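You operate a simulated robot arm through the tools that you are given. There is no shell and no other tool. Be economical: measure what you need, move in short steps, check, and stop when the job is done.

You are at the controls of a simulated robot arm. One attempt, no reset.

TASK
Balance the check bench tester to 0.0 ohm on the block marked Check.
Fine: switch it on; lid shut while you balance; then open it and put the block back.

Only the result counts: the job must be done as asked and must still hold three seconds after the hand-in. Knocking over, shifting, dropping, spilling or breaking anything else fails it. Lids that push on must go on centred and level and be pressed home; caps that screw on are set level and turned clockwise until they are tight.

THE ROBOT
A 7-joint arm with a two-finger parallel gripper, fixed in place. Base frame: the origin is at the foot of the arm, x ahead of it, y to its left, z up. Units: mm, degrees, N and s.
With the tool pointing down near the work surface it reaches from about 300 to 700 mm from the base axis. Its first joint turns from -66.0 to 66.0 degrees. Payload 1.57 kg.
The tool frame sits at the grasp point between the pads (the TCP): z along the fingers, y along the line on which they close. The tips reach 30 mm beyond it. Largest opening 110 mm; finger width 24, thickness 12; the body of the gripper, 48 by 112 mm, starts 78 mm behind the TCP.
Orientation is that of the tool frame in the base frame, as a unit quaternion [x, y, z, w]. With the fingers straight down and closing along the base's y, the tool's x points along the base's -x, its y along +y and its z along -z.

THE INTERFACE
- The arm moves only by the tool step_arm. Its argument "commands" is a list of rows, each a list of 6 numbers: the shift along the base's x, y, z in mm, then the turn, a rotation vector about the base's x, y, z in degrees. In form: [[dx, dy, dz, wx, wy, wz], ...]. A call has 1 to 20 rows; each row is the pose to reach, as a shift and turn from the pose commanded when the call began. "hand" is the closure, from 0 (fully open) to 1 (shut), set as the call begins (left out, the last holds). Rows are played at 5 a second. More than 50 mm and 8.6 degrees between two rows, or a gripper value outside its range, and nothing of the call is played. A pose out of reach is approached as far as the arm can. The call stops where the force on the tool passes 90 N (or 10 N more than at its start, if that is more) or the arm is blocked; 0.2 s more then pass. The fingers move at their own pace (about 108 mm/s each) and stop on an object; they squeeze with about 21 N. The grip force told is the motor's: it shows also when the fingers shut on nothing. Time passes only in rows, and 0.2 s behind the last, so rows that repeat a pose let the fingers close. It gives the time, the measured TCP pose, the force on the tool (base axes), the opening and the grip force at its end, in the units of the frame above (readings bear some noise), with the torque about the TCP (base axes, N m) and any sound that the robot's microphone picked up.
- Cameras (640 x 400 px; columns grow to the right, rows downward): "scene" is fixed at [177.1, -401.8, 1423.4]; the picture's right is [0.60, -0.80, 0.00], its down [-0.48, -0.36, -0.80] and it looks along [0.64, 0.48, -0.60] (base axes); focal length 336 px, centre (320, 200). "wrist" rides on the gripper at [70, 16, -141] in the tool frame; the picture's right is [-0.23, 0.97, 0.00], its down [-0.86, -0.20, -0.48] and it looks along [-0.47, -0.11, 0.88] (tool axes); focal length 222 px, centre (320, 200). There is no depth. A picture from a camera that has moved, and an enlarged one, comes with that camera's place and axes in the base frame and with its lens. The place of the scene camera against the robot may be out by one fixed shift of up to 25 mm in any direction.
- grab_frame(camera): a new picture of that camera. It takes no simulated time.
- zoom(camera, box): a new picture of the part [left, top, right, bottom] of that camera's present view, enlarged. It takes no simulated time.
- sign_off(): hands the job in; it is judged then, once.

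Go step by step. Nothing tells you positions but the pictures and the camera data: compare them with the known pose of the tool, close in by small moves and look again before you grip or let go. The budget is 120 turns and 64 pictures, counting those below and the enlarged ones. Unless the task says otherwise, let go and move clear before handing in, and close with one line.

The tools are called as name(argument=value, ...) on one line, values as JSON. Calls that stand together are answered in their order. step_arm: Moves the arm, as the interface text tells. Its arguments: {"type":"object","properties":{"commands":{"type":"array","items":{"type":"array","items":{"type":"number"}}},"hand":{"type":"number"}},"required":["commands"]} The other tools are called the same way: grab_frame (camera) takes a picture; zoom (camera, box) takes an enlarged picture of a part of a camera's view; sign_off () hands the job in.

At the start:

```text
time: 0.0
position: [377.0, 30.1, 1130.5]
ee_rot: [-0.001, 1.0, 0.0, 0.0]
contact_force: [-0.2, -0.2, -0.5]
torque: [-0.02, -0.03, 0.01]
opening: 110.2
grasp_force: 0.0
```

scene: 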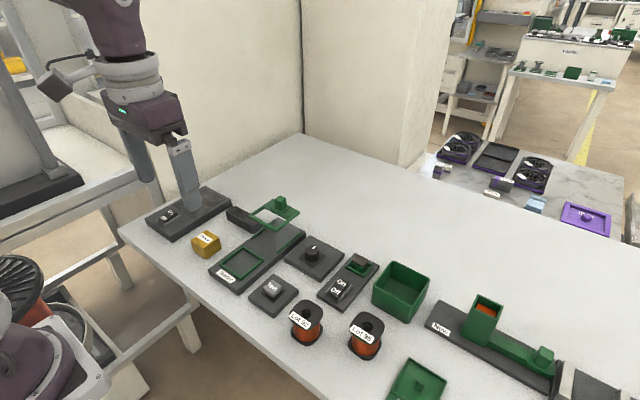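
wrist: 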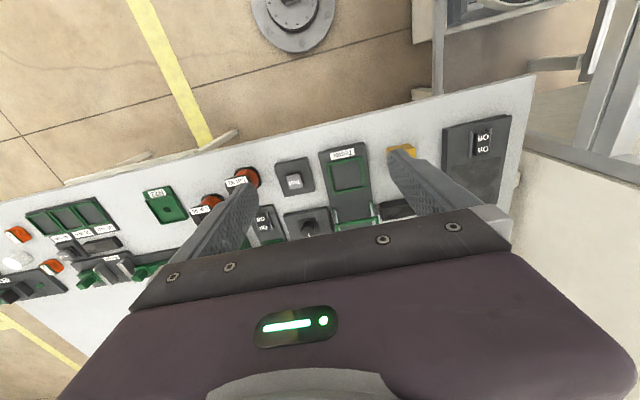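

I see a bench with a tester (lidded bed), a knob, a Test button, an on/off switch and a yellow block. I'll zoom in for detail first.

zoom(camera="scene", box=[130, 170, 290, 270])

zoom(camera="scene", box=[240, 220, 400, 320])

zoom(camera="scene", box=[370, 240, 640, 400])

zoom(camera="wrist", box=[240, 100, 540, 280])

```text
4.00 times, centred on (210, 220) of scene
camera zoom: at [177.1, -401.8, 1423.4], right [0.6, -0.8, 0.0], down [-0.48, -0.36, -0.8], along [0.64, 0.48, -0.6], focal length 1342 px, centre (760, 120)
```

zoom: 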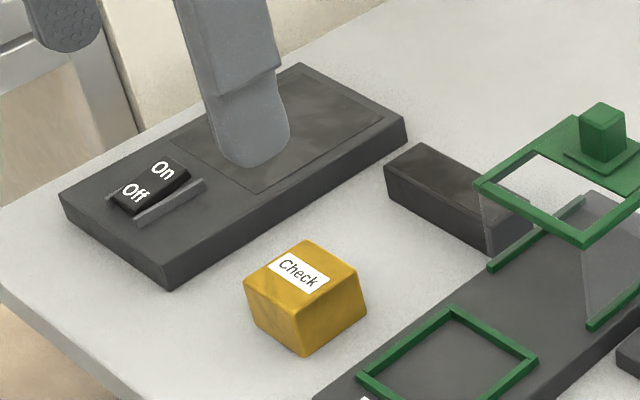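

```text
4.00 times, centred on (320, 270) of scene
camera zoom: at [177.1, -401.8, 1423.4], right [0.6, -0.8, 0.0], down [-0.48, -0.36, -0.8], along [0.64, 0.48, -0.6], focal length 1342 px, centre (320, -80)
```

zoom: 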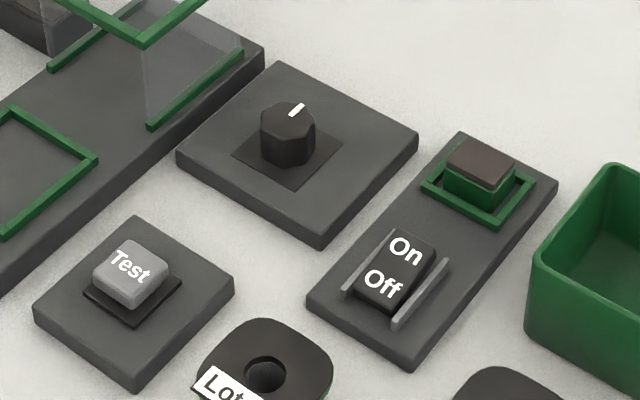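

```text
2.37 times, centred on (505, 320) of scene
camera zoom: at [177.1, -401.8, 1423.4], right [0.6, -0.8, 0.0], down [-0.48, -0.36, -0.8], along [0.64, 0.48, -0.6], focal length 795 px, centre (-118, -84)
```

zoom: 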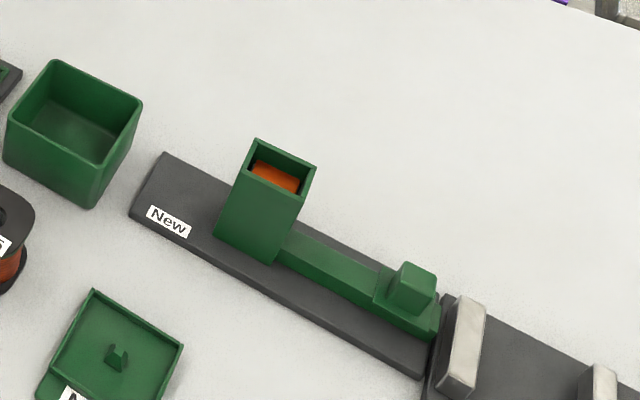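

```text
2.13 times, centred on (390, 190) of wrist
camera zoom: at [307.1, 47.0, 1272.0], right [0.23, 0.97, 0.0], down [0.86, -0.2, 0.48], along [0.47, -0.11, -0.88], focal length 474 px, centre (171, 221)
```

zoom: 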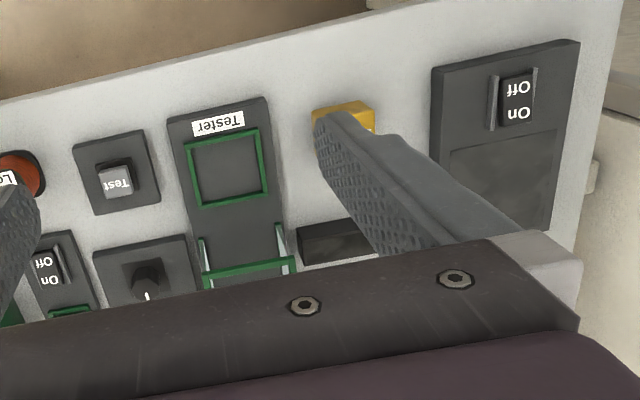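

The bench top lies near z≈850. I'll pull back so the wrist camera sees the tester area without the fingers in the way.

step_arm(commands=[[-40, 20, 0, 0, 0, 0], [-80, 40, 0, 0, 0, 0], [-100, 40, 0, 0, 0, 0], [-100, 40, 0, 0, 0, 0]])

grab_frame(camera="wrist")

zoom(camera="scene", box=[130, 170, 290, 270])

```text
time: 1.0
position: [276.5, 68.5, 1131.0]
ee_rot: [0.0, 1.0, 0.0, 0.0]
contact_force: [-0.2, 0.6, 0.0]
torque: [0.0, 0.01, -0.01]
opening: 110.2
grasp_force: 0.0
```

```text
57 pictures are left
camera wrist: at [207.6, 86.7, 1272.6], right [0.23, 0.97, 0.0], down [0.86, -0.2, 0.48], along [0.47, -0.11, -0.88], focal length 222 px, centre (320, 200)
```

wrist: 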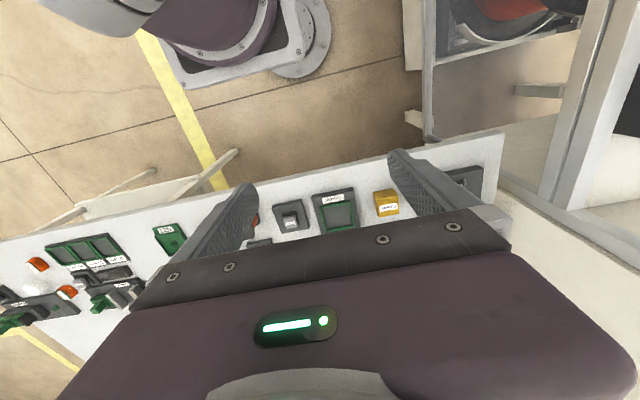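

```text
4.00 times, centred on (210, 220) of scene
camera zoom: at [177.1, -401.8, 1423.4], right [0.6, -0.8, 0.0], down [-0.48, -0.36, -0.8], along [0.64, 0.48, -0.6], focal length 1342 px, centre (760, 120)
```

zoom: 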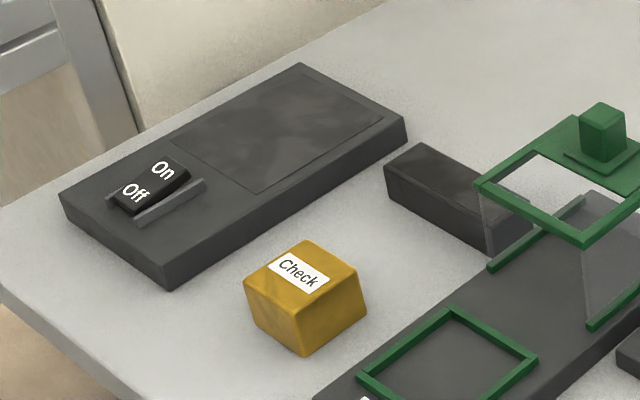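

The wrist picture's down is +x, so I should go forward instead to look back on the objects.

step_arm(commands=[[50, 0, 0, 0, 0, 0], [100, 0, 0, 0, 0, 0], [150, 0, 0, 0, 0, 0], [200, 0, 0, 0, 0, 0], [240, 0, 0, 0, 0, 0], [240, 0, 0, 0, 0, 0]])

zoom(camera="wrist", box=[120, 20, 560, 295])

```text
time: 2.4
position: [517.6, 71.1, 1128.5]
ee_rot: [0.0, 1.0, 0.0, -0.001]
contact_force: [0.9, 0.0, 0.2]
torque: [-0.01, -0.02, 0.02]
opening: 110.1
grasp_force: 0.1
```

```text
1.45 times, centred on (340, 158) of wrist
camera zoom: at [448.0, 87.2, 1271.4], right [0.23, 0.97, 0.0], down [0.86, -0.2, 0.48], along [0.47, -0.11, -0.88], focal length 323 px, centre (291, 262)
```

zoom: 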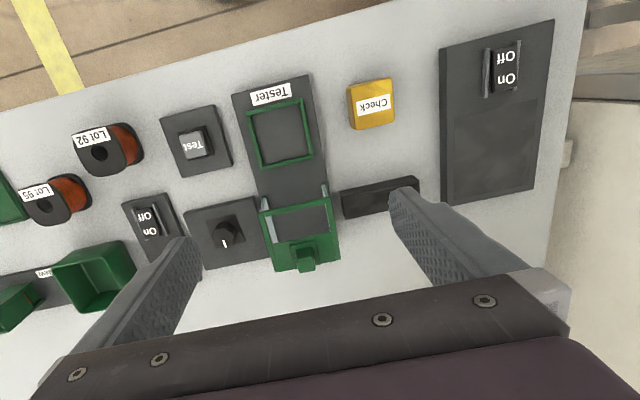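

Clearer now. I'll enlarge parts of this view.

zoom(camera="wrist", box=[265, 60, 425, 215])

zoom(camera="scene", box=[210, 180, 310, 245])

```text
2.58 times, centred on (345, 138) of wrist
camera zoom: at [448.0, 87.2, 1271.4], right [0.23, 0.97, 0.0], down [0.86, -0.2, 0.48], along [0.47, -0.11, -0.88], focal length 573 px, centre (256, 361)
```

zoom: 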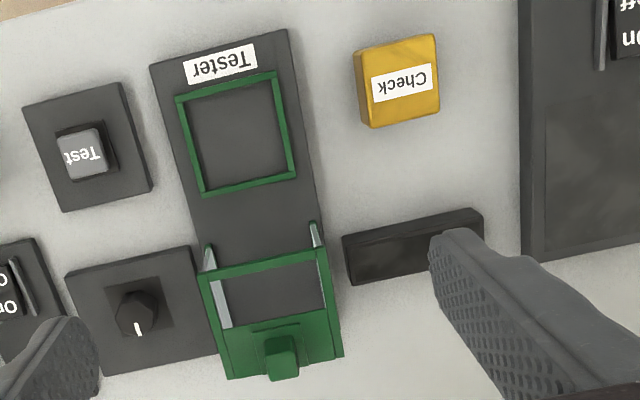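

```text
6.15 times, centred on (260, 212) of scene
camera zoom: at [177.1, -401.8, 1423.4], right [0.6, -0.8, 0.0], down [-0.48, -0.36, -0.8], along [0.64, 0.48, -0.6], focal length 2065 px, centre (689, 123)
```

zoom: 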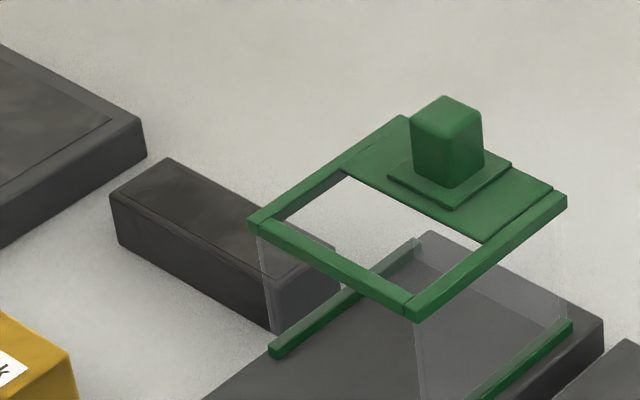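

zoom(camera="scene", box=[310, 245, 390, 310])

zoom(camera="scene", box=[140, 180, 240, 245])

```text
6.15 times, centred on (350, 278) of scene
camera zoom: at [177.1, -401.8, 1423.4], right [0.6, -0.8, 0.0], down [-0.48, -0.36, -0.8], along [0.64, 0.48, -0.6], focal length 2065 px, centre (135, -277)
```

zoom: 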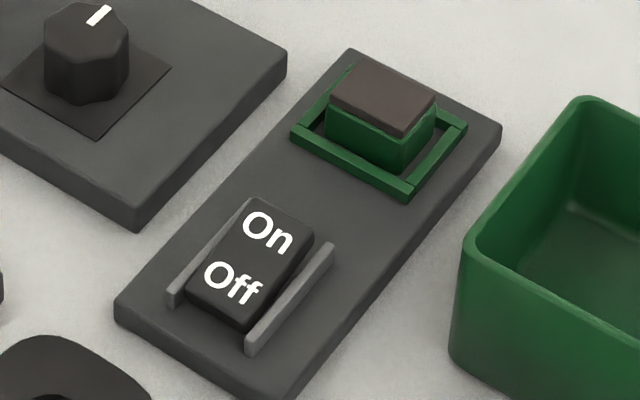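

```text
6.15 times, centred on (190, 212) of scene
camera zoom: at [177.1, -401.8, 1423.4], right [0.6, -0.8, 0.0], down [-0.48, -0.36, -0.8], along [0.64, 0.48, -0.6], focal length 2065 px, centre (1120, 123)
```

zoom: 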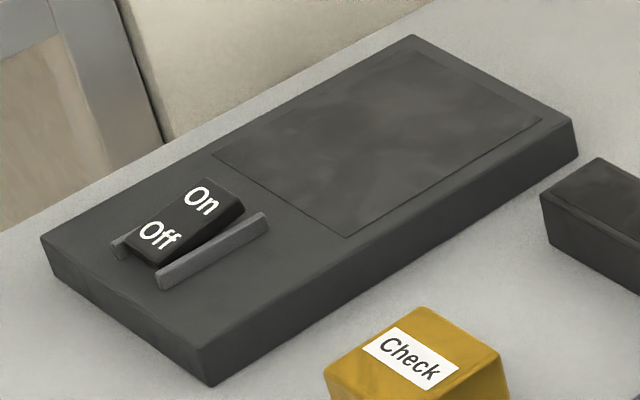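

The tester is the sliding glass-hood unit with readout bar, knob and Test button beside it. I'll lower for a closer wrist view to triangulate positions.

step_arm(commands=[[0, 0, -40, 0, 0, 0], [0, 0, -80, 0, 0, 0], [0, 0, -120, 0, 0, 0], [0, 0, -120, 0, 0, 0]])

zoom(camera="wrist", box=[120, 0, 520, 250])

```text
time: 3.4
position: [515.6, 69.2, 1011.3]
ee_rot: [0.0, 1.0, 0.0, 0.0]
contact_force: [0.7, 0.2, -0.8]
torque: [0.03, 0.02, 0.03]
opening: 110.2
grasp_force: 0.1
```

```text
1.60 times, centred on (320, 125) of wrist
camera zoom: at [446.8, 86.9, 1152.0], right [0.23, 0.97, 0.0], down [0.86, -0.2, 0.48], along [0.47, -0.11, -0.88], focal length 355 px, centre (320, 320)
```

zoom: 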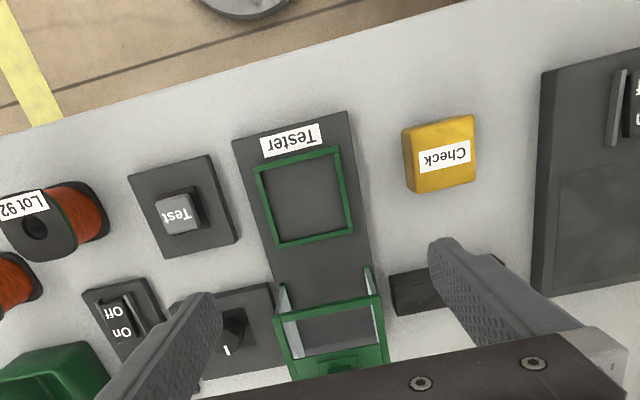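

Nest is near (498,60), Check block near (487,173), Test button (485,-50), knob (610,-53), right switch (575,-158). I'll move above the right switch and look closer.

step_arm(commands=[[10, -45, 0, 0, 0, 0], [20, -90, 0, 0, 0, 0], [35, -135, 0, 0, 0, 0], [55, -180, 0, 0, 0, 0], [65, -225, -30, 0, 0, 0], [65, -227, -70, 0, 0, 0], [65, -227, -70, 0, 0, 0]])

zoom(camera="wrist", box=[160, 0, 520, 225])

```text
refused: row 5 steps farther than a row can; nothing moved
```

```text
1.78 times, centred on (340, 112) of wrist
camera zoom: at [446.8, 86.9, 1152.0], right [0.23, 0.97, 0.0], down [0.86, -0.2, 0.48], along [0.47, -0.11, -0.88], focal length 395 px, centre (284, 356)
```

zoom: 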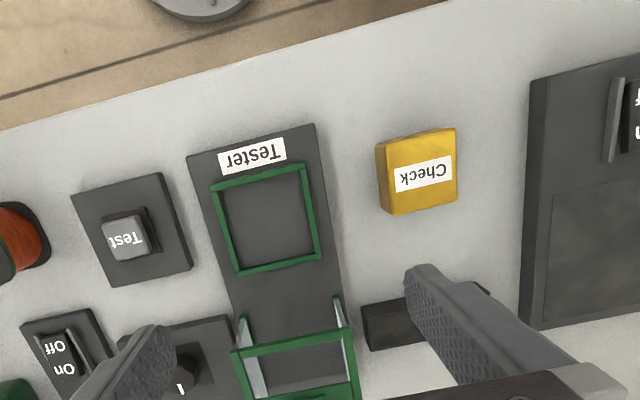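

A row was too long; I'll split it up.

step_arm(commands=[[10, -45, 0, 0, 0, 0], [20, -90, 0, 0, 0, 0], [35, -135, 0, 0, 0, 0], [55, -180, 0, 0, 0, 0], [65, -222, 0, 0, 0, 0], [65, -227, -40, 0, 0, 0], [65, -227, -70, 0, 0, 0], [65, -227, -70, 0, 0, 0]])

zoom(camera="wrist", box=[160, 0, 520, 225])

```text
time: 5.2
position: [582.1, -155.8, 938.8]
ee_rot: [0.0, 1.0, 0.0, 0.0]
contact_force: [0.0, 0.3, 0.1]
torque: [0.01, 0.02, -0.01]
opening: 110.1
grasp_force: 0.0
```

```text
1.78 times, centred on (340, 112) of wrist
camera zoom: at [512.5, -140.0, 1081.4], right [0.23, 0.97, 0.0], down [0.86, -0.2, 0.48], along [0.47, -0.11, -0.88], focal length 395 px, centre (284, 356)
```

zoom: 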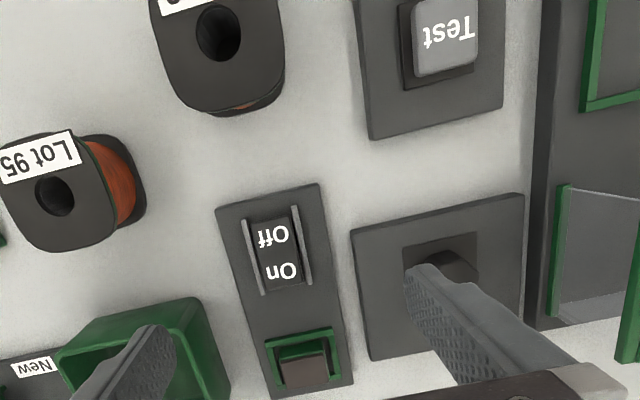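

On label sits at about (584,-158), rocker along x with guards about 27 mm apart. I'll close the fingers, drop a bit, and check alignment.

step_arm(commands=[[0, -1, 0, 0, 0, 0], [4, -2, -20, 0, 0, 0], [6, -2, -50, 0, 0, 0], [6, -2, -50, 0, 0, 0], [6, -2, -50, 0, 0, 0]], hand=1)

zoom(camera="wrist", box=[240, 90, 400, 210])

zoom(camera="scene", box=[300, 240, 400, 310])

```text
time: 6.4
position: [588.7, -158.5, 890.2]
ee_rot: [0.0, 1.0, 0.0, 0.0]
contact_force: [0.4, -0.1, 0.6]
torque: [0.01, 0.03, -0.02]
opening: 0.0
grasp_force: 20.9
```

```text
3.33 times, centred on (320, 150) of wrist
camera zoom: at [518.4, -141.8, 1032.0], right [0.23, 0.97, 0.0], down [0.86, -0.2, 0.48], along [0.47, -0.11, -0.88], focal length 740 px, centre (320, 367)
```

zoom: 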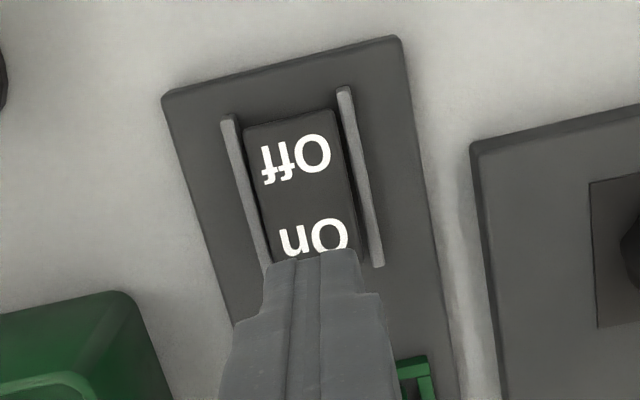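

```text
5.71 times, centred on (350, 275) of scene
camera zoom: at [177.1, -401.8, 1423.4], right [0.6, -0.8, 0.0], down [-0.48, -0.36, -0.8], along [0.64, 0.48, -0.6], focal length 1917 px, centre (149, -229)
```

zoom: 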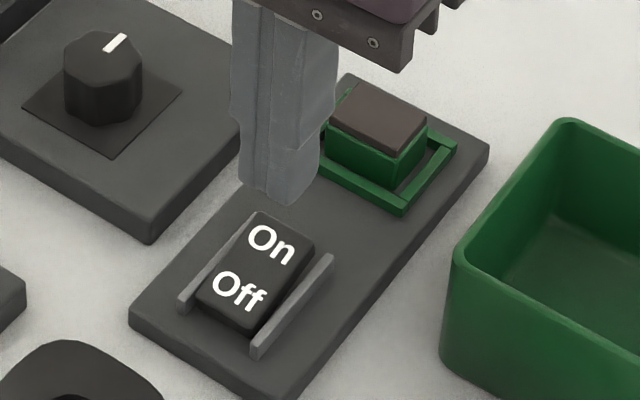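

The closed tips fit between the guards. I'll press the On end down gently and watch the force.

step_arm(commands=[[-2, -0.5, -10, 0, 0, 0], [-2, -0.5, -18, 0, 0, 0], [-2, -0.5, -22, 0, 0, 0], [-2, -0.5, -25, 0, 0, 0], [-2, -0.5, -27, 0, 0, 0], [-2, -0.5, -29, 0, 0, 0], [-2, -0.5, -31, 0, 0, 0]])

```text
time: 8.0
position: [585.1, -160.8, 859.4]
ee_rot: [-0.001, 1.0, 0.0, 0.0]
contact_force: [0.4, 1.1, 1.1]
torque: [-0.01, -0.03, 0.0]
opening: 0.0
grasp_force: 21.2
```

step_arm(commands=[[0, 1, -2, 0, 0, 0], [0, 1, -4, 0, 0, 0], [0, 1, -5, 0, 0, 0], [0, 1, -6, 0, 0, 0], [0, 1, -6, 0, 0, 0]])

zoom(camera="wrist", box=[240, 90, 400, 210])

```text
time: 9.2
position: [585.6, -158.1, 858.4]
ee_rot: [-0.001, 1.0, -0.002, 0.005]
contact_force: [-6.5, 3.0, 75.5]
torque: [0.06, 1.05, -0.21]
opening: 0.0
grasp_force: 21.0
```

```text
3.33 times, centred on (320, 150) of wrist
camera zoom: at [516.2, -141.3, 999.2], right [0.23, 0.97, 0.0], down [0.85, -0.2, 0.49], along [0.47, -0.11, -0.87], focal length 740 px, centre (320, 367)
```

zoom: 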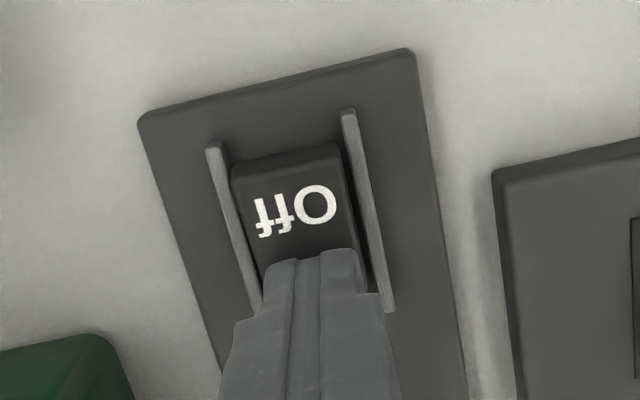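

It pressed firmly (75 N). I'll lift and see whether the switch flipped and the readout woke.

step_arm(commands=[[0, 0, 15, 0, 0, 0], [0, 0, 45, 0, 0, 0], [0, 0, 80, 0, 0, 0], [0, 0, 80, 0, 0, 0]])

zoom(camera="scene", box=[200, 180, 400, 310])

```text
time: 10.2
position: [584.9, -157.5, 934.4]
ee_rot: [0.0, 1.0, 0.0, -0.001]
contact_force: [0.0, -1.0, 0.2]
torque: [-0.01, -0.01, -0.03]
opening: 0.0
grasp_force: 20.2
```

```text
3.08 times, centred on (300, 245) of scene
camera zoom: at [177.1, -401.8, 1423.4], right [0.6, -0.8, 0.0], down [-0.48, -0.36, -0.8], along [0.64, 0.48, -0.6], focal length 1032 px, centre (382, 62)
```

zoom: 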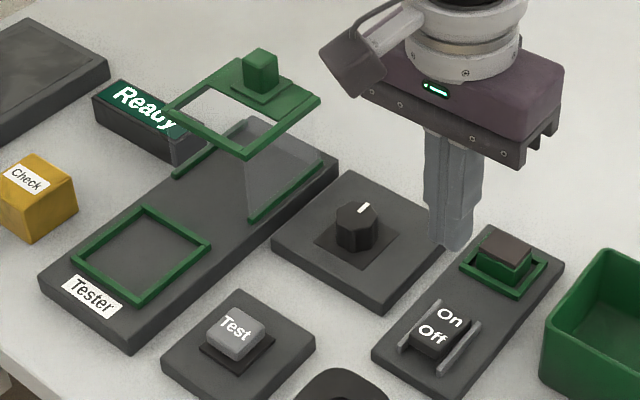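

The readout shows "Ready", so that was the right switch. Now I'll go over the Check block with the hand open.

step_arm(commands=[[-8, 20, 35, 0, 0, 0], [-20, 60, 56, 0, 0, 0], [-35, 105, 56, 0, 0, 0], [-50, 150, 56, 0, 0, 0], [-65, 195, 56, 0, 0, 0], [-80, 240, 56, 0, 0, 0], [-95, 285, 56, 0, 0, 0], [-98, 328, 56, 0, 0, 0], [-98, 330, 20, 0, 0, 0], [-98, 330, 20, 0, 0, 0]], hand=0)

zoom(camera="wrist", box=[200, 50, 440, 200])

```text
time: 12.4
position: [487.5, 172.0, 953.8]
ee_rot: [0.0, 1.0, 0.001, 0.0]
contact_force: [-0.2, -1.0, -0.2]
torque: [-0.02, 0.0, 0.0]
opening: 110.1
grasp_force: 0.2
```

```text
2.67 times, centred on (320, 125) of wrist
camera zoom: at [417.9, 189.1, 1095.5], right [0.23, 0.97, 0.0], down [0.86, -0.2, 0.48], along [0.47, -0.11, -0.88], focal length 592 px, centre (320, 400)
```

zoom: 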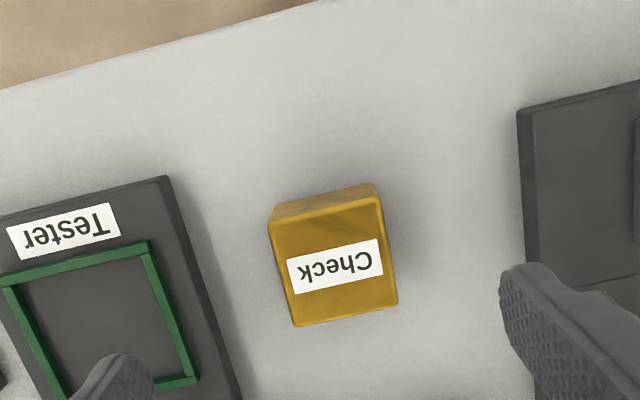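

Block top is a 46 mm square centred at about (488.6, 179.4), aligned with the axes, top near z 845. I'll partly close for clearance and descend around it.

step_arm(commands=[[1, 7, 0, 0, 0, 0], [1, 7, -40, 0, 0, 0], [1, 7, -70, 0, 0, 0], [1, 7, -70, 0, 0, 0]], hand=0.3)

grab_frame(camera="wrist")

zoom(camera="scene", box=[160, 190, 260, 270])

```text
time: 13.4
position: [488.5, 177.6, 882.5]
ee_rot: [0.001, 1.0, 0.001, 0.0]
contact_force: [-0.9, 0.1, 0.7]
torque: [-0.01, 0.06, -0.01]
opening: 77.0
grasp_force: 0.1
```

```text
42 pictures are left
camera wrist: at [418.7, 195.4, 1025.1], right [0.23, 0.97, 0.0], down [0.85, -0.2, 0.48], along [0.47, -0.11, -0.88], focal length 222 px, centre (320, 200)
```

wrist: 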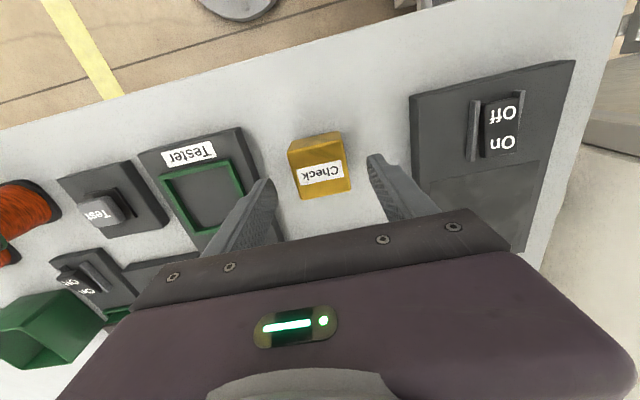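

```text
5.00 times, centred on (210, 230) of scene
camera zoom: at [177.1, -401.8, 1423.4], right [0.6, -0.8, 0.0], down [-0.48, -0.36, -0.8], along [0.64, 0.48, -0.6], focal length 1678 px, centre (870, 50)
```

zoom: 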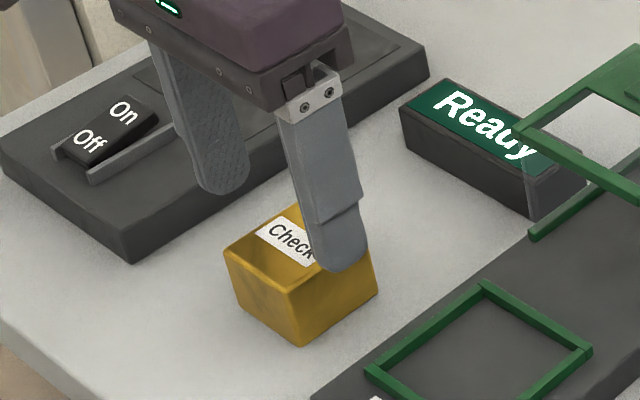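

Fingers straddle the block. I'll descend to grip height and close.

step_arm(commands=[[2, 2, -20, 0, 0, 0], [2, 2, -40, 0, 0, 0], [2, 2, -40, 0, 0, 0]])

grab_frame(camera="wrist")

```text
time: 14.2
position: [490.6, 181.1, 843.6]
ee_rot: [0.0, 1.0, -0.001, 0.0]
contact_force: [-1.3, -0.2, 0.5]
torque: [-0.01, 0.04, -0.03]
opening: 76.8
grasp_force: 0.0
```

```text
40 pictures are left
camera wrist: at [420.8, 197.4, 985.2], right [0.23, 0.97, 0.0], down [0.85, -0.2, 0.48], along [0.47, -0.11, -0.88], focal length 222 px, centre (320, 200)
```

wrist: 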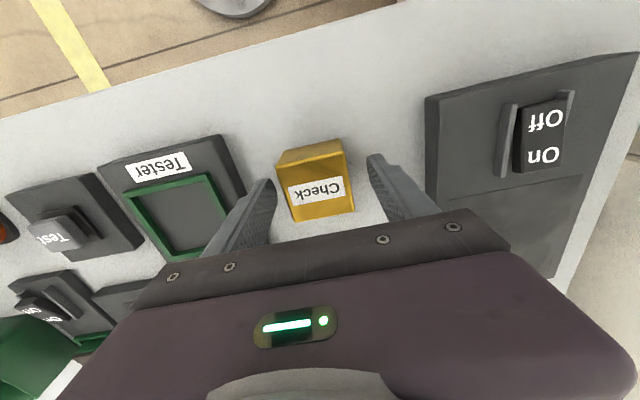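

step_arm(commands=[[-2, -1.5, 0, 0, 0, 0], [-2, -1.5, 0, 0, 0, 0]])

step_arm(commands=[[0, 0, 0, 0, 0, 0], [0, 0, 0, 0, 0, 0], [0, 0, 0, 0, 0, 0], [0, 0, 0, 0, 0, 0]], hand=1)

grab_frame(camera="wrist")

```text
time: 14.8
position: [489.2, 179.7, 842.8]
ee_rot: [0.0, 1.0, -0.001, 0.0]
contact_force: [-0.5, 1.2, 0.7]
torque: [0.0, -0.03, 0.01]
opening: 77.2
grasp_force: 0.1
```

```text
time: 15.8
position: [488.4, 178.7, 843.6]
ee_rot: [0.001, 1.0, -0.001, 0.001]
contact_force: [-1.3, -1.7, 0.9]
torque: [0.01, 0.03, -0.02]
opening: 49.8
grasp_force: 21.2
```

```text
39 pictures are left
camera wrist: at [419.2, 195.9, 985.4], right [0.23, 0.97, 0.0], down [0.86, -0.2, 0.48], along [0.47, -0.11, -0.88], focal length 222 px, centre (320, 200)
```

wrist: 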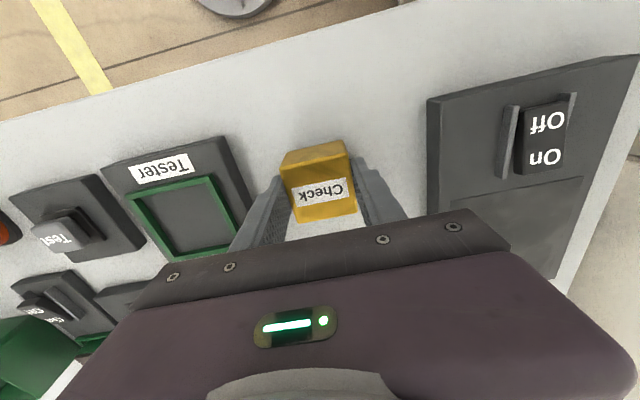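

Block is gripped (49.8 mm). I'll lift it and carry it over the nest, then look.

step_arm(commands=[[0, 0, 20, 0, 0, 0], [0, 0, 50, 0, 0, 0], [4, -40, 60, 0, 0, 0], [8, -80, 60, 0, 0, 0], [10, -119, 60, 0, 0, 0], [10, -119, 40, 0, 0, 0], [10, -119, 40, 0, 0, 0]])

zoom(camera="wrist", box=[220, 100, 420, 225])

zoom(camera="scene", box=[190, 190, 310, 290])

```text
time: 17.4
position: [499.7, 60.8, 882.1]
ee_rot: [-0.001, 1.0, -0.001, 0.0]
contact_force: [0.9, 0.8, -1.9]
torque: [-0.02, 0.02, -0.03]
opening: 49.7
grasp_force: 21.2
```

```text
3.20 times, centred on (320, 162) of wrist
camera zoom: at [429.6, 76.9, 1024.5], right [0.23, 0.97, 0.0], down [0.86, -0.2, 0.48], along [0.47, -0.11, -0.88], focal length 711 px, centre (320, 320)
```

zoom: 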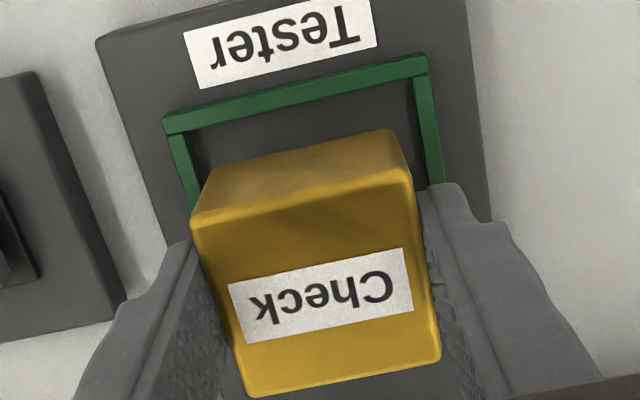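

```text
4.00 times, centred on (250, 240) of scene
camera zoom: at [177.1, -401.8, 1423.4], right [0.6, -0.8, 0.0], down [-0.48, -0.36, -0.8], along [0.64, 0.48, -0.6], focal length 1342 px, centre (600, 40)
```

zoom: 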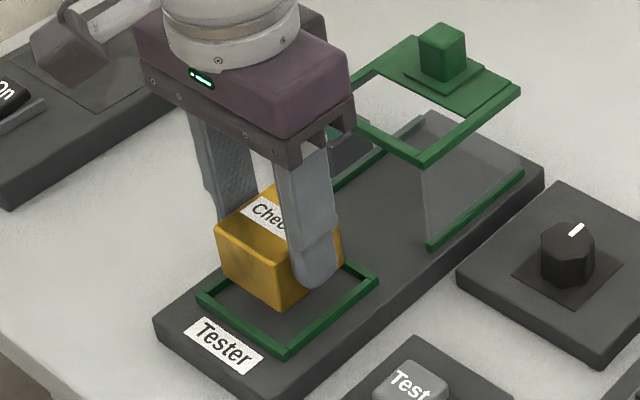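

Block's y is aligned with the nest; x needs checking. I'll lower partway and look again.

step_arm(commands=[[0, 0, -10, 0, 0, 0], [0, 0, -17, 0, 0, 0], [0, 0, -17, 0, 0, 0]])

zoom(camera="wrist", box=[220, 100, 420, 225])

zoom(camera="scene", box=[210, 220, 290, 290])

```text
time: 18.2
position: [497.7, 60.7, 866.0]
ee_rot: [0.001, 1.0, 0.0, 0.0]
contact_force: [0.2, -0.3, -3.1]
torque: [0.0, -0.02, 0.0]
opening: 49.7
grasp_force: 21.1
```

```text
3.20 times, centred on (320, 162) of wrist
camera zoom: at [429.5, 77.2, 1007.4], right [0.23, 0.97, 0.0], down [0.86, -0.2, 0.48], along [0.47, -0.11, -0.88], focal length 711 px, centre (320, 320)
```

zoom: 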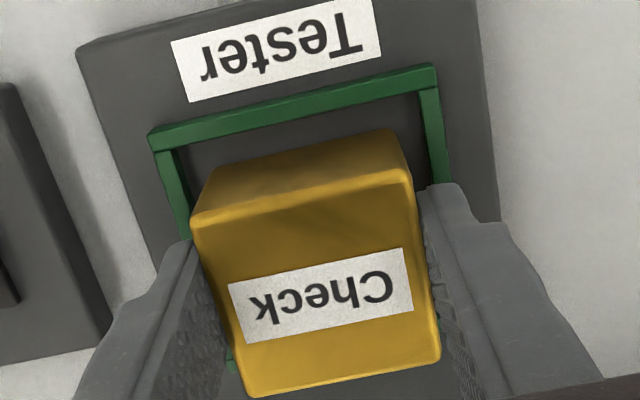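

```text
5.71 times, centred on (250, 255) of scene
camera zoom: at [177.2, -401.8, 1423.4], right [0.6, -0.8, 0.0], down [-0.48, -0.36, -0.8], along [0.64, 0.48, -0.6], focal length 1917 px, centre (720, -114)
```

zoom: 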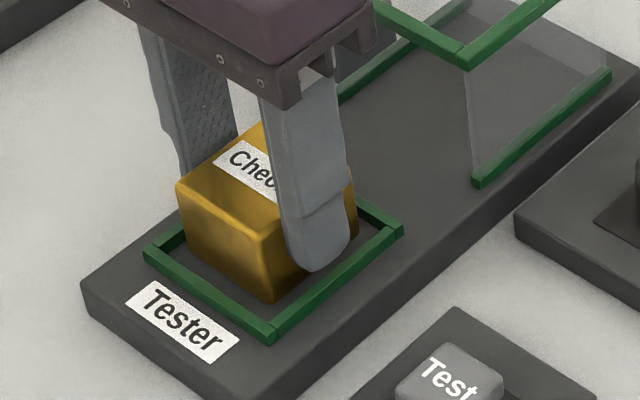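

Block looks a few mm too far toward −x. I'll shift +4 in x, +1 in y, and lower a bit more.

step_arm(commands=[[4, 1, 0, 0, 0, 0], [4, 1, -4, 0, 0, 0], [4, 1, -7, 0, 0, 0], [4, 1, -7, 0, 0, 0]])

zoom(camera="wrist", box=[220, 100, 420, 225])

zoom(camera="scene", box=[210, 220, 290, 290])

```text
time: 19.2
position: [503.4, 60.4, 860.5]
ee_rot: [0.0, 1.0, 0.0, 0.002]
contact_force: [1.8, -2.2, 17.6]
torque: [-0.07, -0.07, -0.01]
opening: 49.3
grasp_force: 21.3
```

```text
3.20 times, centred on (320, 162) of wrist
camera zoom: at [433.8, 78.4, 1001.0], right [0.23, 0.97, 0.0], down [0.85, -0.2, 0.48], along [0.47, -0.11, -0.88], focal length 711 px, centre (320, 320)
```

zoom: 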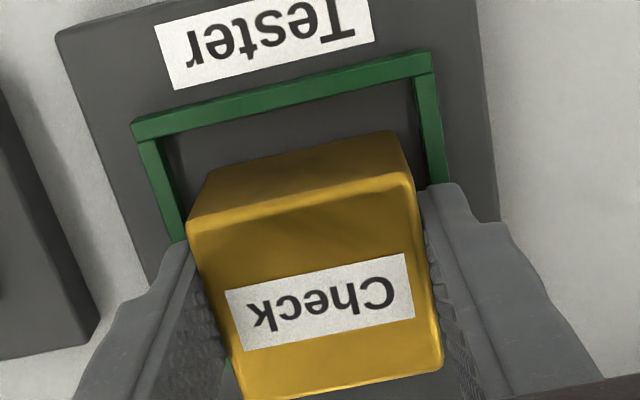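

```text
5.71 times, centred on (250, 255) of scene
camera zoom: at [176.9, -401.9, 1423.4], right [0.6, -0.8, 0.0], down [-0.48, -0.36, -0.8], along [0.64, 0.48, -0.6], focal length 1917 px, centre (720, -114)
```

zoom: 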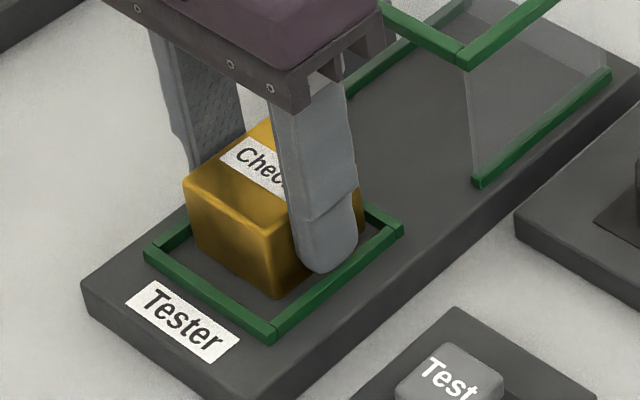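

It has touched down; gaps say −x side 14 mm, so I'll raise slightly, shift back 4.5 mm and −1 in y, then set it down.

step_arm(commands=[[0, 0, 3, 0, 0, 0], [-4.5, -1, 3, 0, 0, 0], [-4.5, -1, 3, 0, 0, 0], [-4.5, -1, 1, 0, 0, 0], [-4.5, -1, 0, 0, 0, 0]])

step_arm(commands=[[0, 0, 0, 0, 0, 0], [0, 0, 0, 0, 0, 0]], hand=0.35)

step_arm(commands=[[0, 0, 20, 0, 0, 0], [0, 0, 60, 0, 0, 0], [0, 0, 100, 0, 0, 0], [0, 0, 100, 0, 0, 0]])

zoom(camera="wrist", box=[200, 50, 440, 200])

zoom(camera="scene", box=[205, 180, 325, 290])

```text
time: 20.4
position: [497.1, 59.4, 859.0]
ee_rot: [0.0, 1.0, 0.0, 0.0]
contact_force: [-4.5, -0.4, 11.5]
torque: [-0.03, -0.16, -0.02]
opening: 49.8
grasp_force: 20.9
```

```text
time: 21.0
position: [498.4, 60.5, 858.6]
ee_rot: [0.0, 1.0, 0.0, 0.0]
contact_force: [-0.9, 0.3, -0.2]
torque: [0.03, 0.01, 0.05]
opening: 71.6
grasp_force: 0.0
```

```text
time: 22.0
position: [497.6, 60.2, 959.8]
ee_rot: [0.0, 1.0, 0.0, 0.001]
contact_force: [-0.3, -0.4, -0.2]
torque: [0.03, 0.0, -0.02]
opening: 71.3
grasp_force: 0.1
```

```text
2.67 times, centred on (320, 125) of wrist
camera zoom: at [428.4, 77.6, 1101.4], right [0.23, 0.97, 0.0], down [0.85, -0.2, 0.48], along [0.47, -0.11, -0.88], focal length 592 px, centre (320, 400)
```

zoom: 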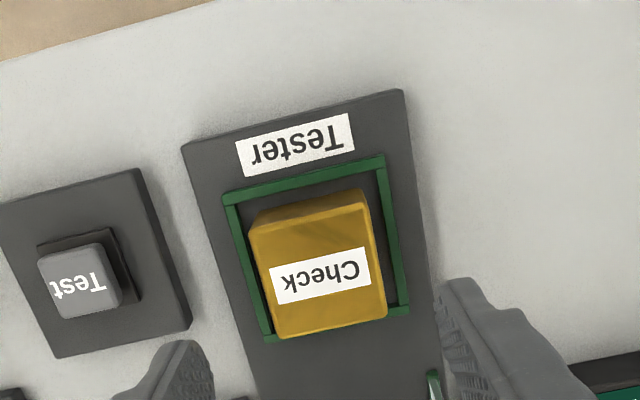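

```text
3.64 times, centred on (265, 235) of scene
camera zoom: at [177.1, -401.8, 1423.4], right [0.6, -0.8, 0.0], down [-0.48, -0.36, -0.8], along [0.64, 0.48, -0.6], focal length 1220 px, centre (520, 73)
```

zoom: 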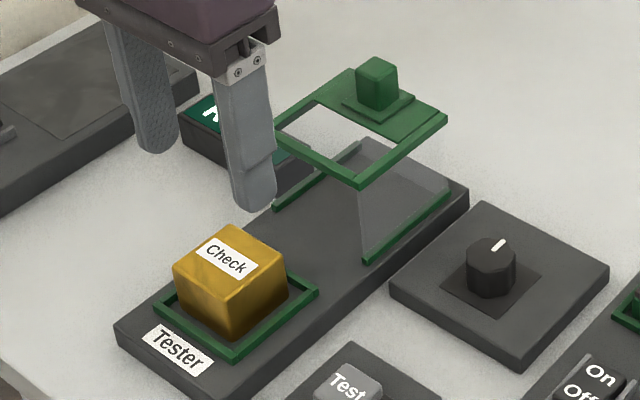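

Block sits flat and centred in the nest. Now I'll look at the hood's knob from above.

step_arm(commands=[[30, 0, 30, 0, 0, 0], [75, 0, 50, 0, 0, 0], [120, 0, 50, 0, 0, 0], [142, 0, 50, 0, 0, 0], [142, 0, 50, 0, 0, 0]])

zoom(camera="wrist", box=[200, 50, 440, 200])

zoom(camera="scene", box=[205, 150, 325, 250])

```text
time: 23.2
position: [638.9, 61.2, 1007.9]
ee_rot: [0.0, 1.0, 0.0, 0.001]
contact_force: [-1.1, -0.1, 0.3]
torque: [-0.03, -0.02, 0.01]
opening: 71.5
grasp_force: 0.2
```

```text
2.67 times, centred on (320, 125) of wrist
camera zoom: at [570.3, 77.4, 1150.6], right [0.23, 0.97, 0.0], down [0.86, -0.2, 0.48], along [0.47, -0.11, -0.88], focal length 592 px, centre (320, 400)
```

zoom: 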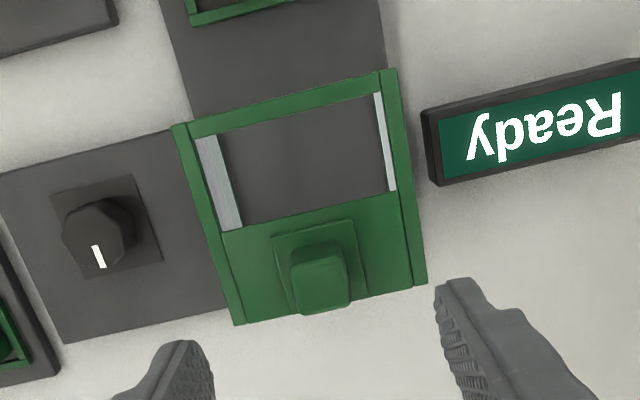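

```text
4.00 times, centred on (265, 200) of scene
camera zoom: at [177.1, -401.8, 1423.4], right [0.6, -0.8, 0.0], down [-0.48, -0.36, -0.8], along [0.64, 0.48, -0.6], focal length 1342 px, centre (540, 200)
```

zoom: 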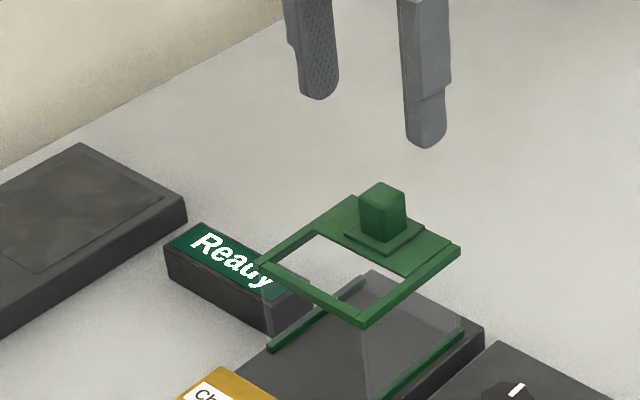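

Knob top is near (642, 60.4, 906), about 20 mm wide. I'll descend around it, tips staying above the hood plate.

step_arm(commands=[[2, 0, -30, 0, 0, 0], [3, 0, -60, 0, 0, 0], [3, 0, -83, 0, 0, 0], [3, 0, -83, 0, 0, 0]])

zoom(camera="scene", box=[225, 160, 325, 240])

zoom(camera="wrist", box=[220, 90, 420, 215])

```text
time: 24.2
position: [641.9, 61.7, 924.6]
ee_rot: [0.0, 1.0, 0.0, 0.0]
contact_force: [-0.3, 0.0, -0.3]
torque: [0.02, 0.0, -0.01]
opening: 71.7
grasp_force: 0.0
```

```text
5.00 times, centred on (275, 200) of scene
camera zoom: at [177.1, -401.8, 1423.4], right [0.6, -0.8, 0.0], down [-0.48, -0.36, -0.8], along [0.64, 0.48, -0.6], focal length 1678 px, centre (545, 200)
```

zoom: 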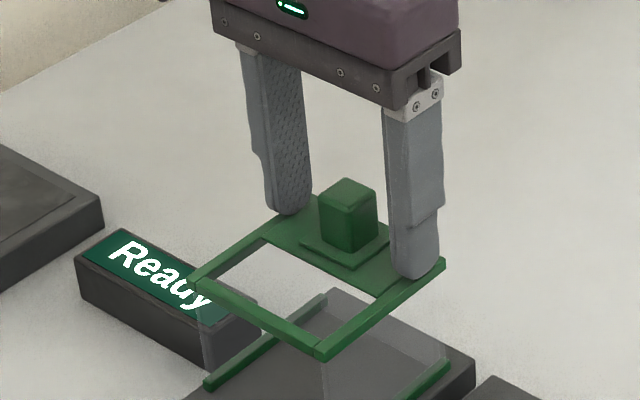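

```text
3.20 times, centred on (320, 152) of wrist
camera zoom: at [572.7, 77.3, 1066.9], right [0.23, 0.97, 0.0], down [0.86, -0.2, 0.48], along [0.47, -0.11, -0.88], focal length 711 px, centre (320, 352)
```

zoom: 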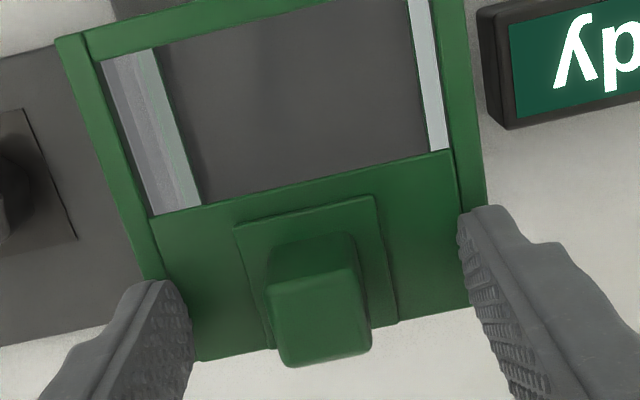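

step_arm(commands=[[5, -1, 0, 0, 0, 0], [5, -1, -8, 0, 0, 0], [5, -1, -8, 0, 0, 0]])

step_arm(commands=[[0, 0, 0, 0, 0, 0], [0, 0, 0, 0, 0, 0], [0, 0, 0, 0, 0, 0]], hand=1)

step_arm(commands=[[-5, 0, 0, 0, 0, 0], [-10, 0, 0, 0, 0, 0], [-15, 0, 0, 0, 0, 0]])

zoom(camera="scene", box=[205, 150, 325, 290])

```text
time: 25.0
position: [648.9, 58.8, 922.5]
ee_rot: [-0.001, 1.0, 0.0, 0.002]
contact_force: [-17.5, 2.1, 61.0]
torque: [-0.08, 1.28, -0.19]
opening: 71.6
grasp_force: 0.1
```

```text
time: 25.8
position: [649.6, 60.8, 922.3]
ee_rot: [0.0, 1.0, 0.001, 0.007]
contact_force: [2.2, 7.9, 53.9]
torque: [-0.61, -0.91, 0.0]
opening: 21.9
grasp_force: 34.6
```

```text
time: 26.6
position: [634.2, 59.7, 921.8]
ee_rot: [-0.001, 1.0, 0.001, 0.005]
contact_force: [1.8, 8.6, 57.6]
torque: [-0.47, 0.67, 0.42]
opening: 22.1
grasp_force: 35.0
```

```text
2.86 times, centred on (265, 220) of scene
camera zoom: at [176.0, -401.6, 1423.6], right [0.6, -0.8, 0.0], down [-0.47, -0.36, -0.8], along [0.64, 0.48, -0.6], focal length 959 px, centre (477, 143)
```

zoom: 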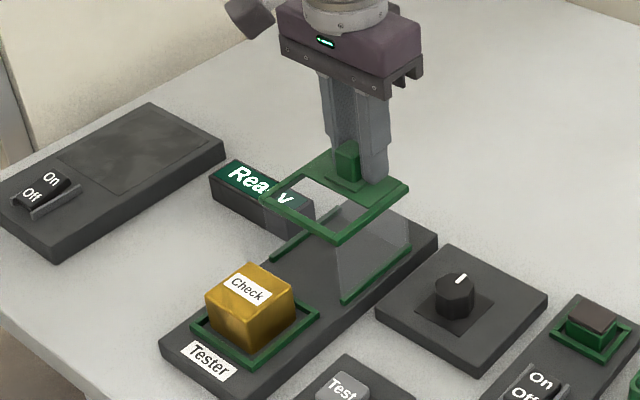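

The knob is held and slides freely, though I was pressing on the plate. I'll ease the downward force and slide on toward the nest.

step_arm(commands=[[0, 0, 5, 0, 0, 0], [-10, 0, 5, 0, 0, 0], [-20, 0, 5, 0, 0, 0], [-30, 0, 5, 0, 0, 0], [-40, 0, 5, 0, 0, 0], [-50, 0, 5, 0, 0, 0], [-60, 0, 5, 0, 0, 0], [-70, 0, 5, 0, 0, 0], [-70, 0, 5, 0, 0, 0]])

zoom(camera="scene", box=[205, 170, 325, 290])

```text
time: 28.6
position: [563.1, 60.4, 922.0]
ee_rot: [0.0, 1.0, 0.0, -0.002]
contact_force: [0.0, 21.7, -29.5]
torque: [0.05, -0.23, -0.1]
opening: 21.9
grasp_force: 35.2
```

```text
3.33 times, centred on (265, 230) of scene
camera zoom: at [177.6, -401.2, 1423.5], right [0.6, -0.8, 0.0], down [-0.48, -0.36, -0.8], along [0.64, 0.48, -0.6], focal length 1118 px, centre (503, 100)
```

zoom: 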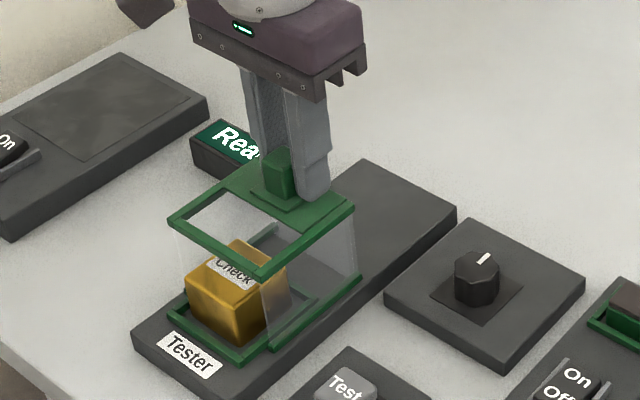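

The hood is sliding over the block. I'll ease z and y and continue until it stops.

step_arm(commands=[[0, 0.7, -2, 0, 0, 0], [-10, 0.7, -2, 0, 0, 0], [-20, 0.7, -2, 0, 0, 0], [-25, 0.7, -2, 0, 0, 0], [-30, 0.7, -2, 0, 0, 0], [-30, 0.7, -2, 0, 0, 0]])

zoom(camera="scene", box=[205, 170, 325, 290])

```text
time: 30.0
position: [535.1, 59.5, 921.5]
ee_rot: [-0.001, 1.0, 0.0, 0.003]
contact_force: [15.6, 20.9, 27.5]
torque: [0.04, -0.28, -0.21]
opening: 22.0
grasp_force: 35.1
```

```text
3.33 times, centred on (265, 230) of scene
camera zoom: at [177.1, -401.3, 1423.5], right [0.6, -0.8, 0.0], down [-0.48, -0.36, -0.8], along [0.64, 0.48, -0.6], focal length 1118 px, centre (503, 100)
```

zoom: 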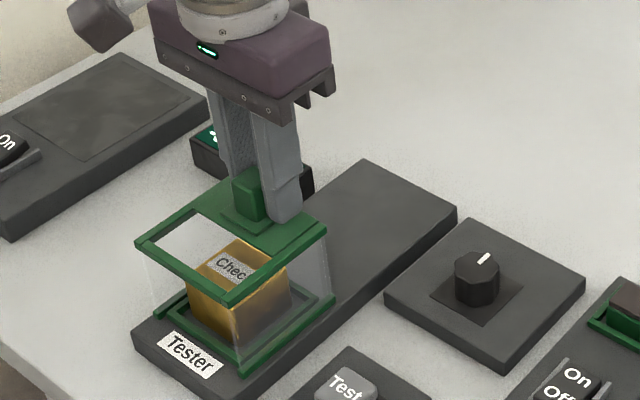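

Nearly shut; push a little more to find the end stop.

step_arm(commands=[[-2, 1, 0.5, 0, 0, 0], [-4, 1, 0.5, 0, 0, 0], [-6, 1, 0.5, 0, 0, 0], [-6, 1, 0.5, 0, 0, 0]])

```text
time: 31.0
position: [530.9, 59.9, 922.6]
ee_rot: [0.0, 1.0, 0.0, 0.004]
contact_force: [33.0, 0.7, 10.0]
torque: [-0.25, -0.39, 0.07]
opening: 22.1
grasp_force: 35.5
```

It has met the end stop (33 N). Now I'll let go, rise and check.

step_arm(commands=[[4, 0, 0, 0, 0, 0], [4, 0, 0, 0, 0, 0]], hand=0.5)

step_arm(commands=[[0, 0, 20, 0, 0, 0], [0, 0, 50, 0, 0, 0], [0, -40, 60, 0, 0, 0], [-20, -80, 60, 0, 0, 0], [-40, -109, 50, 0, 0, 0], [-50, -109, 15, 0, 0, 0], [-50, -109, 15, 0, 0, 0]], hand=0.5)

zoom(camera="scene", box=[195, 190, 325, 310])

zoom(camera="wrist", box=[200, 50, 440, 200])

```text
time: 31.6
position: [530.6, 59.3, 921.7]
ee_rot: [0.001, 1.0, -0.001, 0.0]
contact_force: [-1.6, -25.0, 37.3]
torque: [0.08, -0.4, -0.24]
opening: 33.3
grasp_force: 0.0
```

```text
time: 33.2
position: [482.1, -48.6, 935.5]
ee_rot: [0.0, 1.0, 0.0, 0.0]
contact_force: [-1.1, -0.2, 0.9]
torque: [-0.01, 0.01, -0.01]
opening: 54.9
grasp_force: 0.0
```

```text
3.33 times, centred on (260, 250) of scene
camera zoom: at [177.1, -401.8, 1423.4], right [0.6, -0.8, 0.0], down [-0.48, -0.36, -0.8], along [0.64, 0.48, -0.6], focal length 1118 px, centre (520, 33)
```

zoom: 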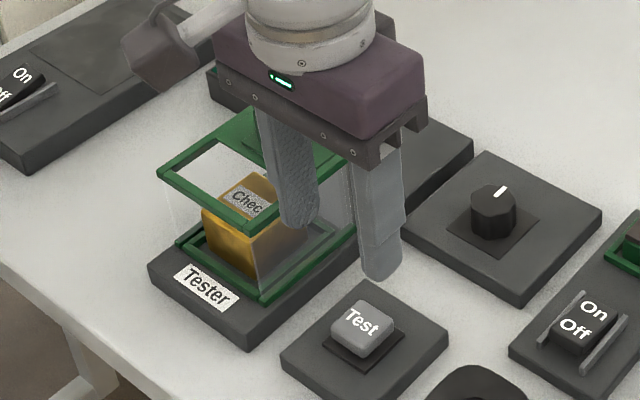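

```text
2.67 times, centred on (320, 125) of wrist
camera zoom: at [411.5, -31.0, 1077.5], right [0.23, 0.97, 0.0], down [0.86, -0.2, 0.48], along [0.47, -0.11, -0.88], focal length 592 px, centre (320, 400)
```

zoom: 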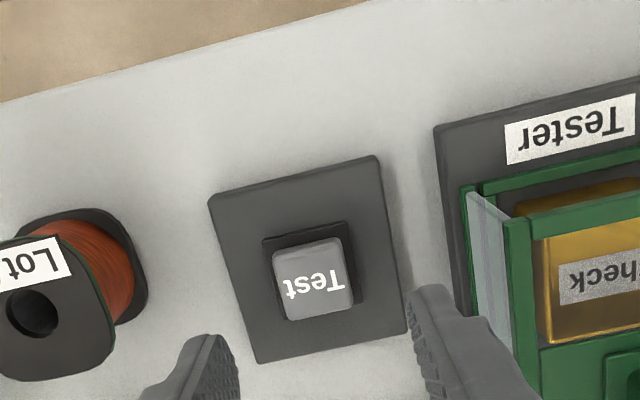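

Hood shut. I'll close the fingers and press the Test button at about (485,-51.5).

step_arm(commands=[[3, -3, 0, 0, 0, 0], [3, -3, -30, 0, 0, 0], [3, -3, -55, 0, 0, 0], [3, -3, -65, 0, 0, 0], [3, -3, -68, 0, 0, 0], [3, -3, -70, 0, 0, 0]], hand=1)

step_arm(commands=[[0, 0, -2, 0, 0, 0], [0, 0, -4, 0, 0, 0], [0, 0, -6, 0, 0, 0], [0, 0, -8, 0, 0, 0]])

```text
time: 34.6
position: [484.6, -51.4, 865.0]
ee_rot: [0.001, 1.0, 0.0, 0.0]
contact_force: [0.3, 0.3, -0.6]
torque: [0.02, 0.01, 0.01]
opening: 0.3
grasp_force: 21.4
```

```text
time: 35.6
position: [485.5, -50.6, 859.4]
ee_rot: [0.0, 1.0, 0.0, 0.0]
contact_force: [-0.5, 1.7, 3.2]
torque: [0.06, -0.02, 0.01]
opening: 0.0
grasp_force: 21.2
heard: click
```

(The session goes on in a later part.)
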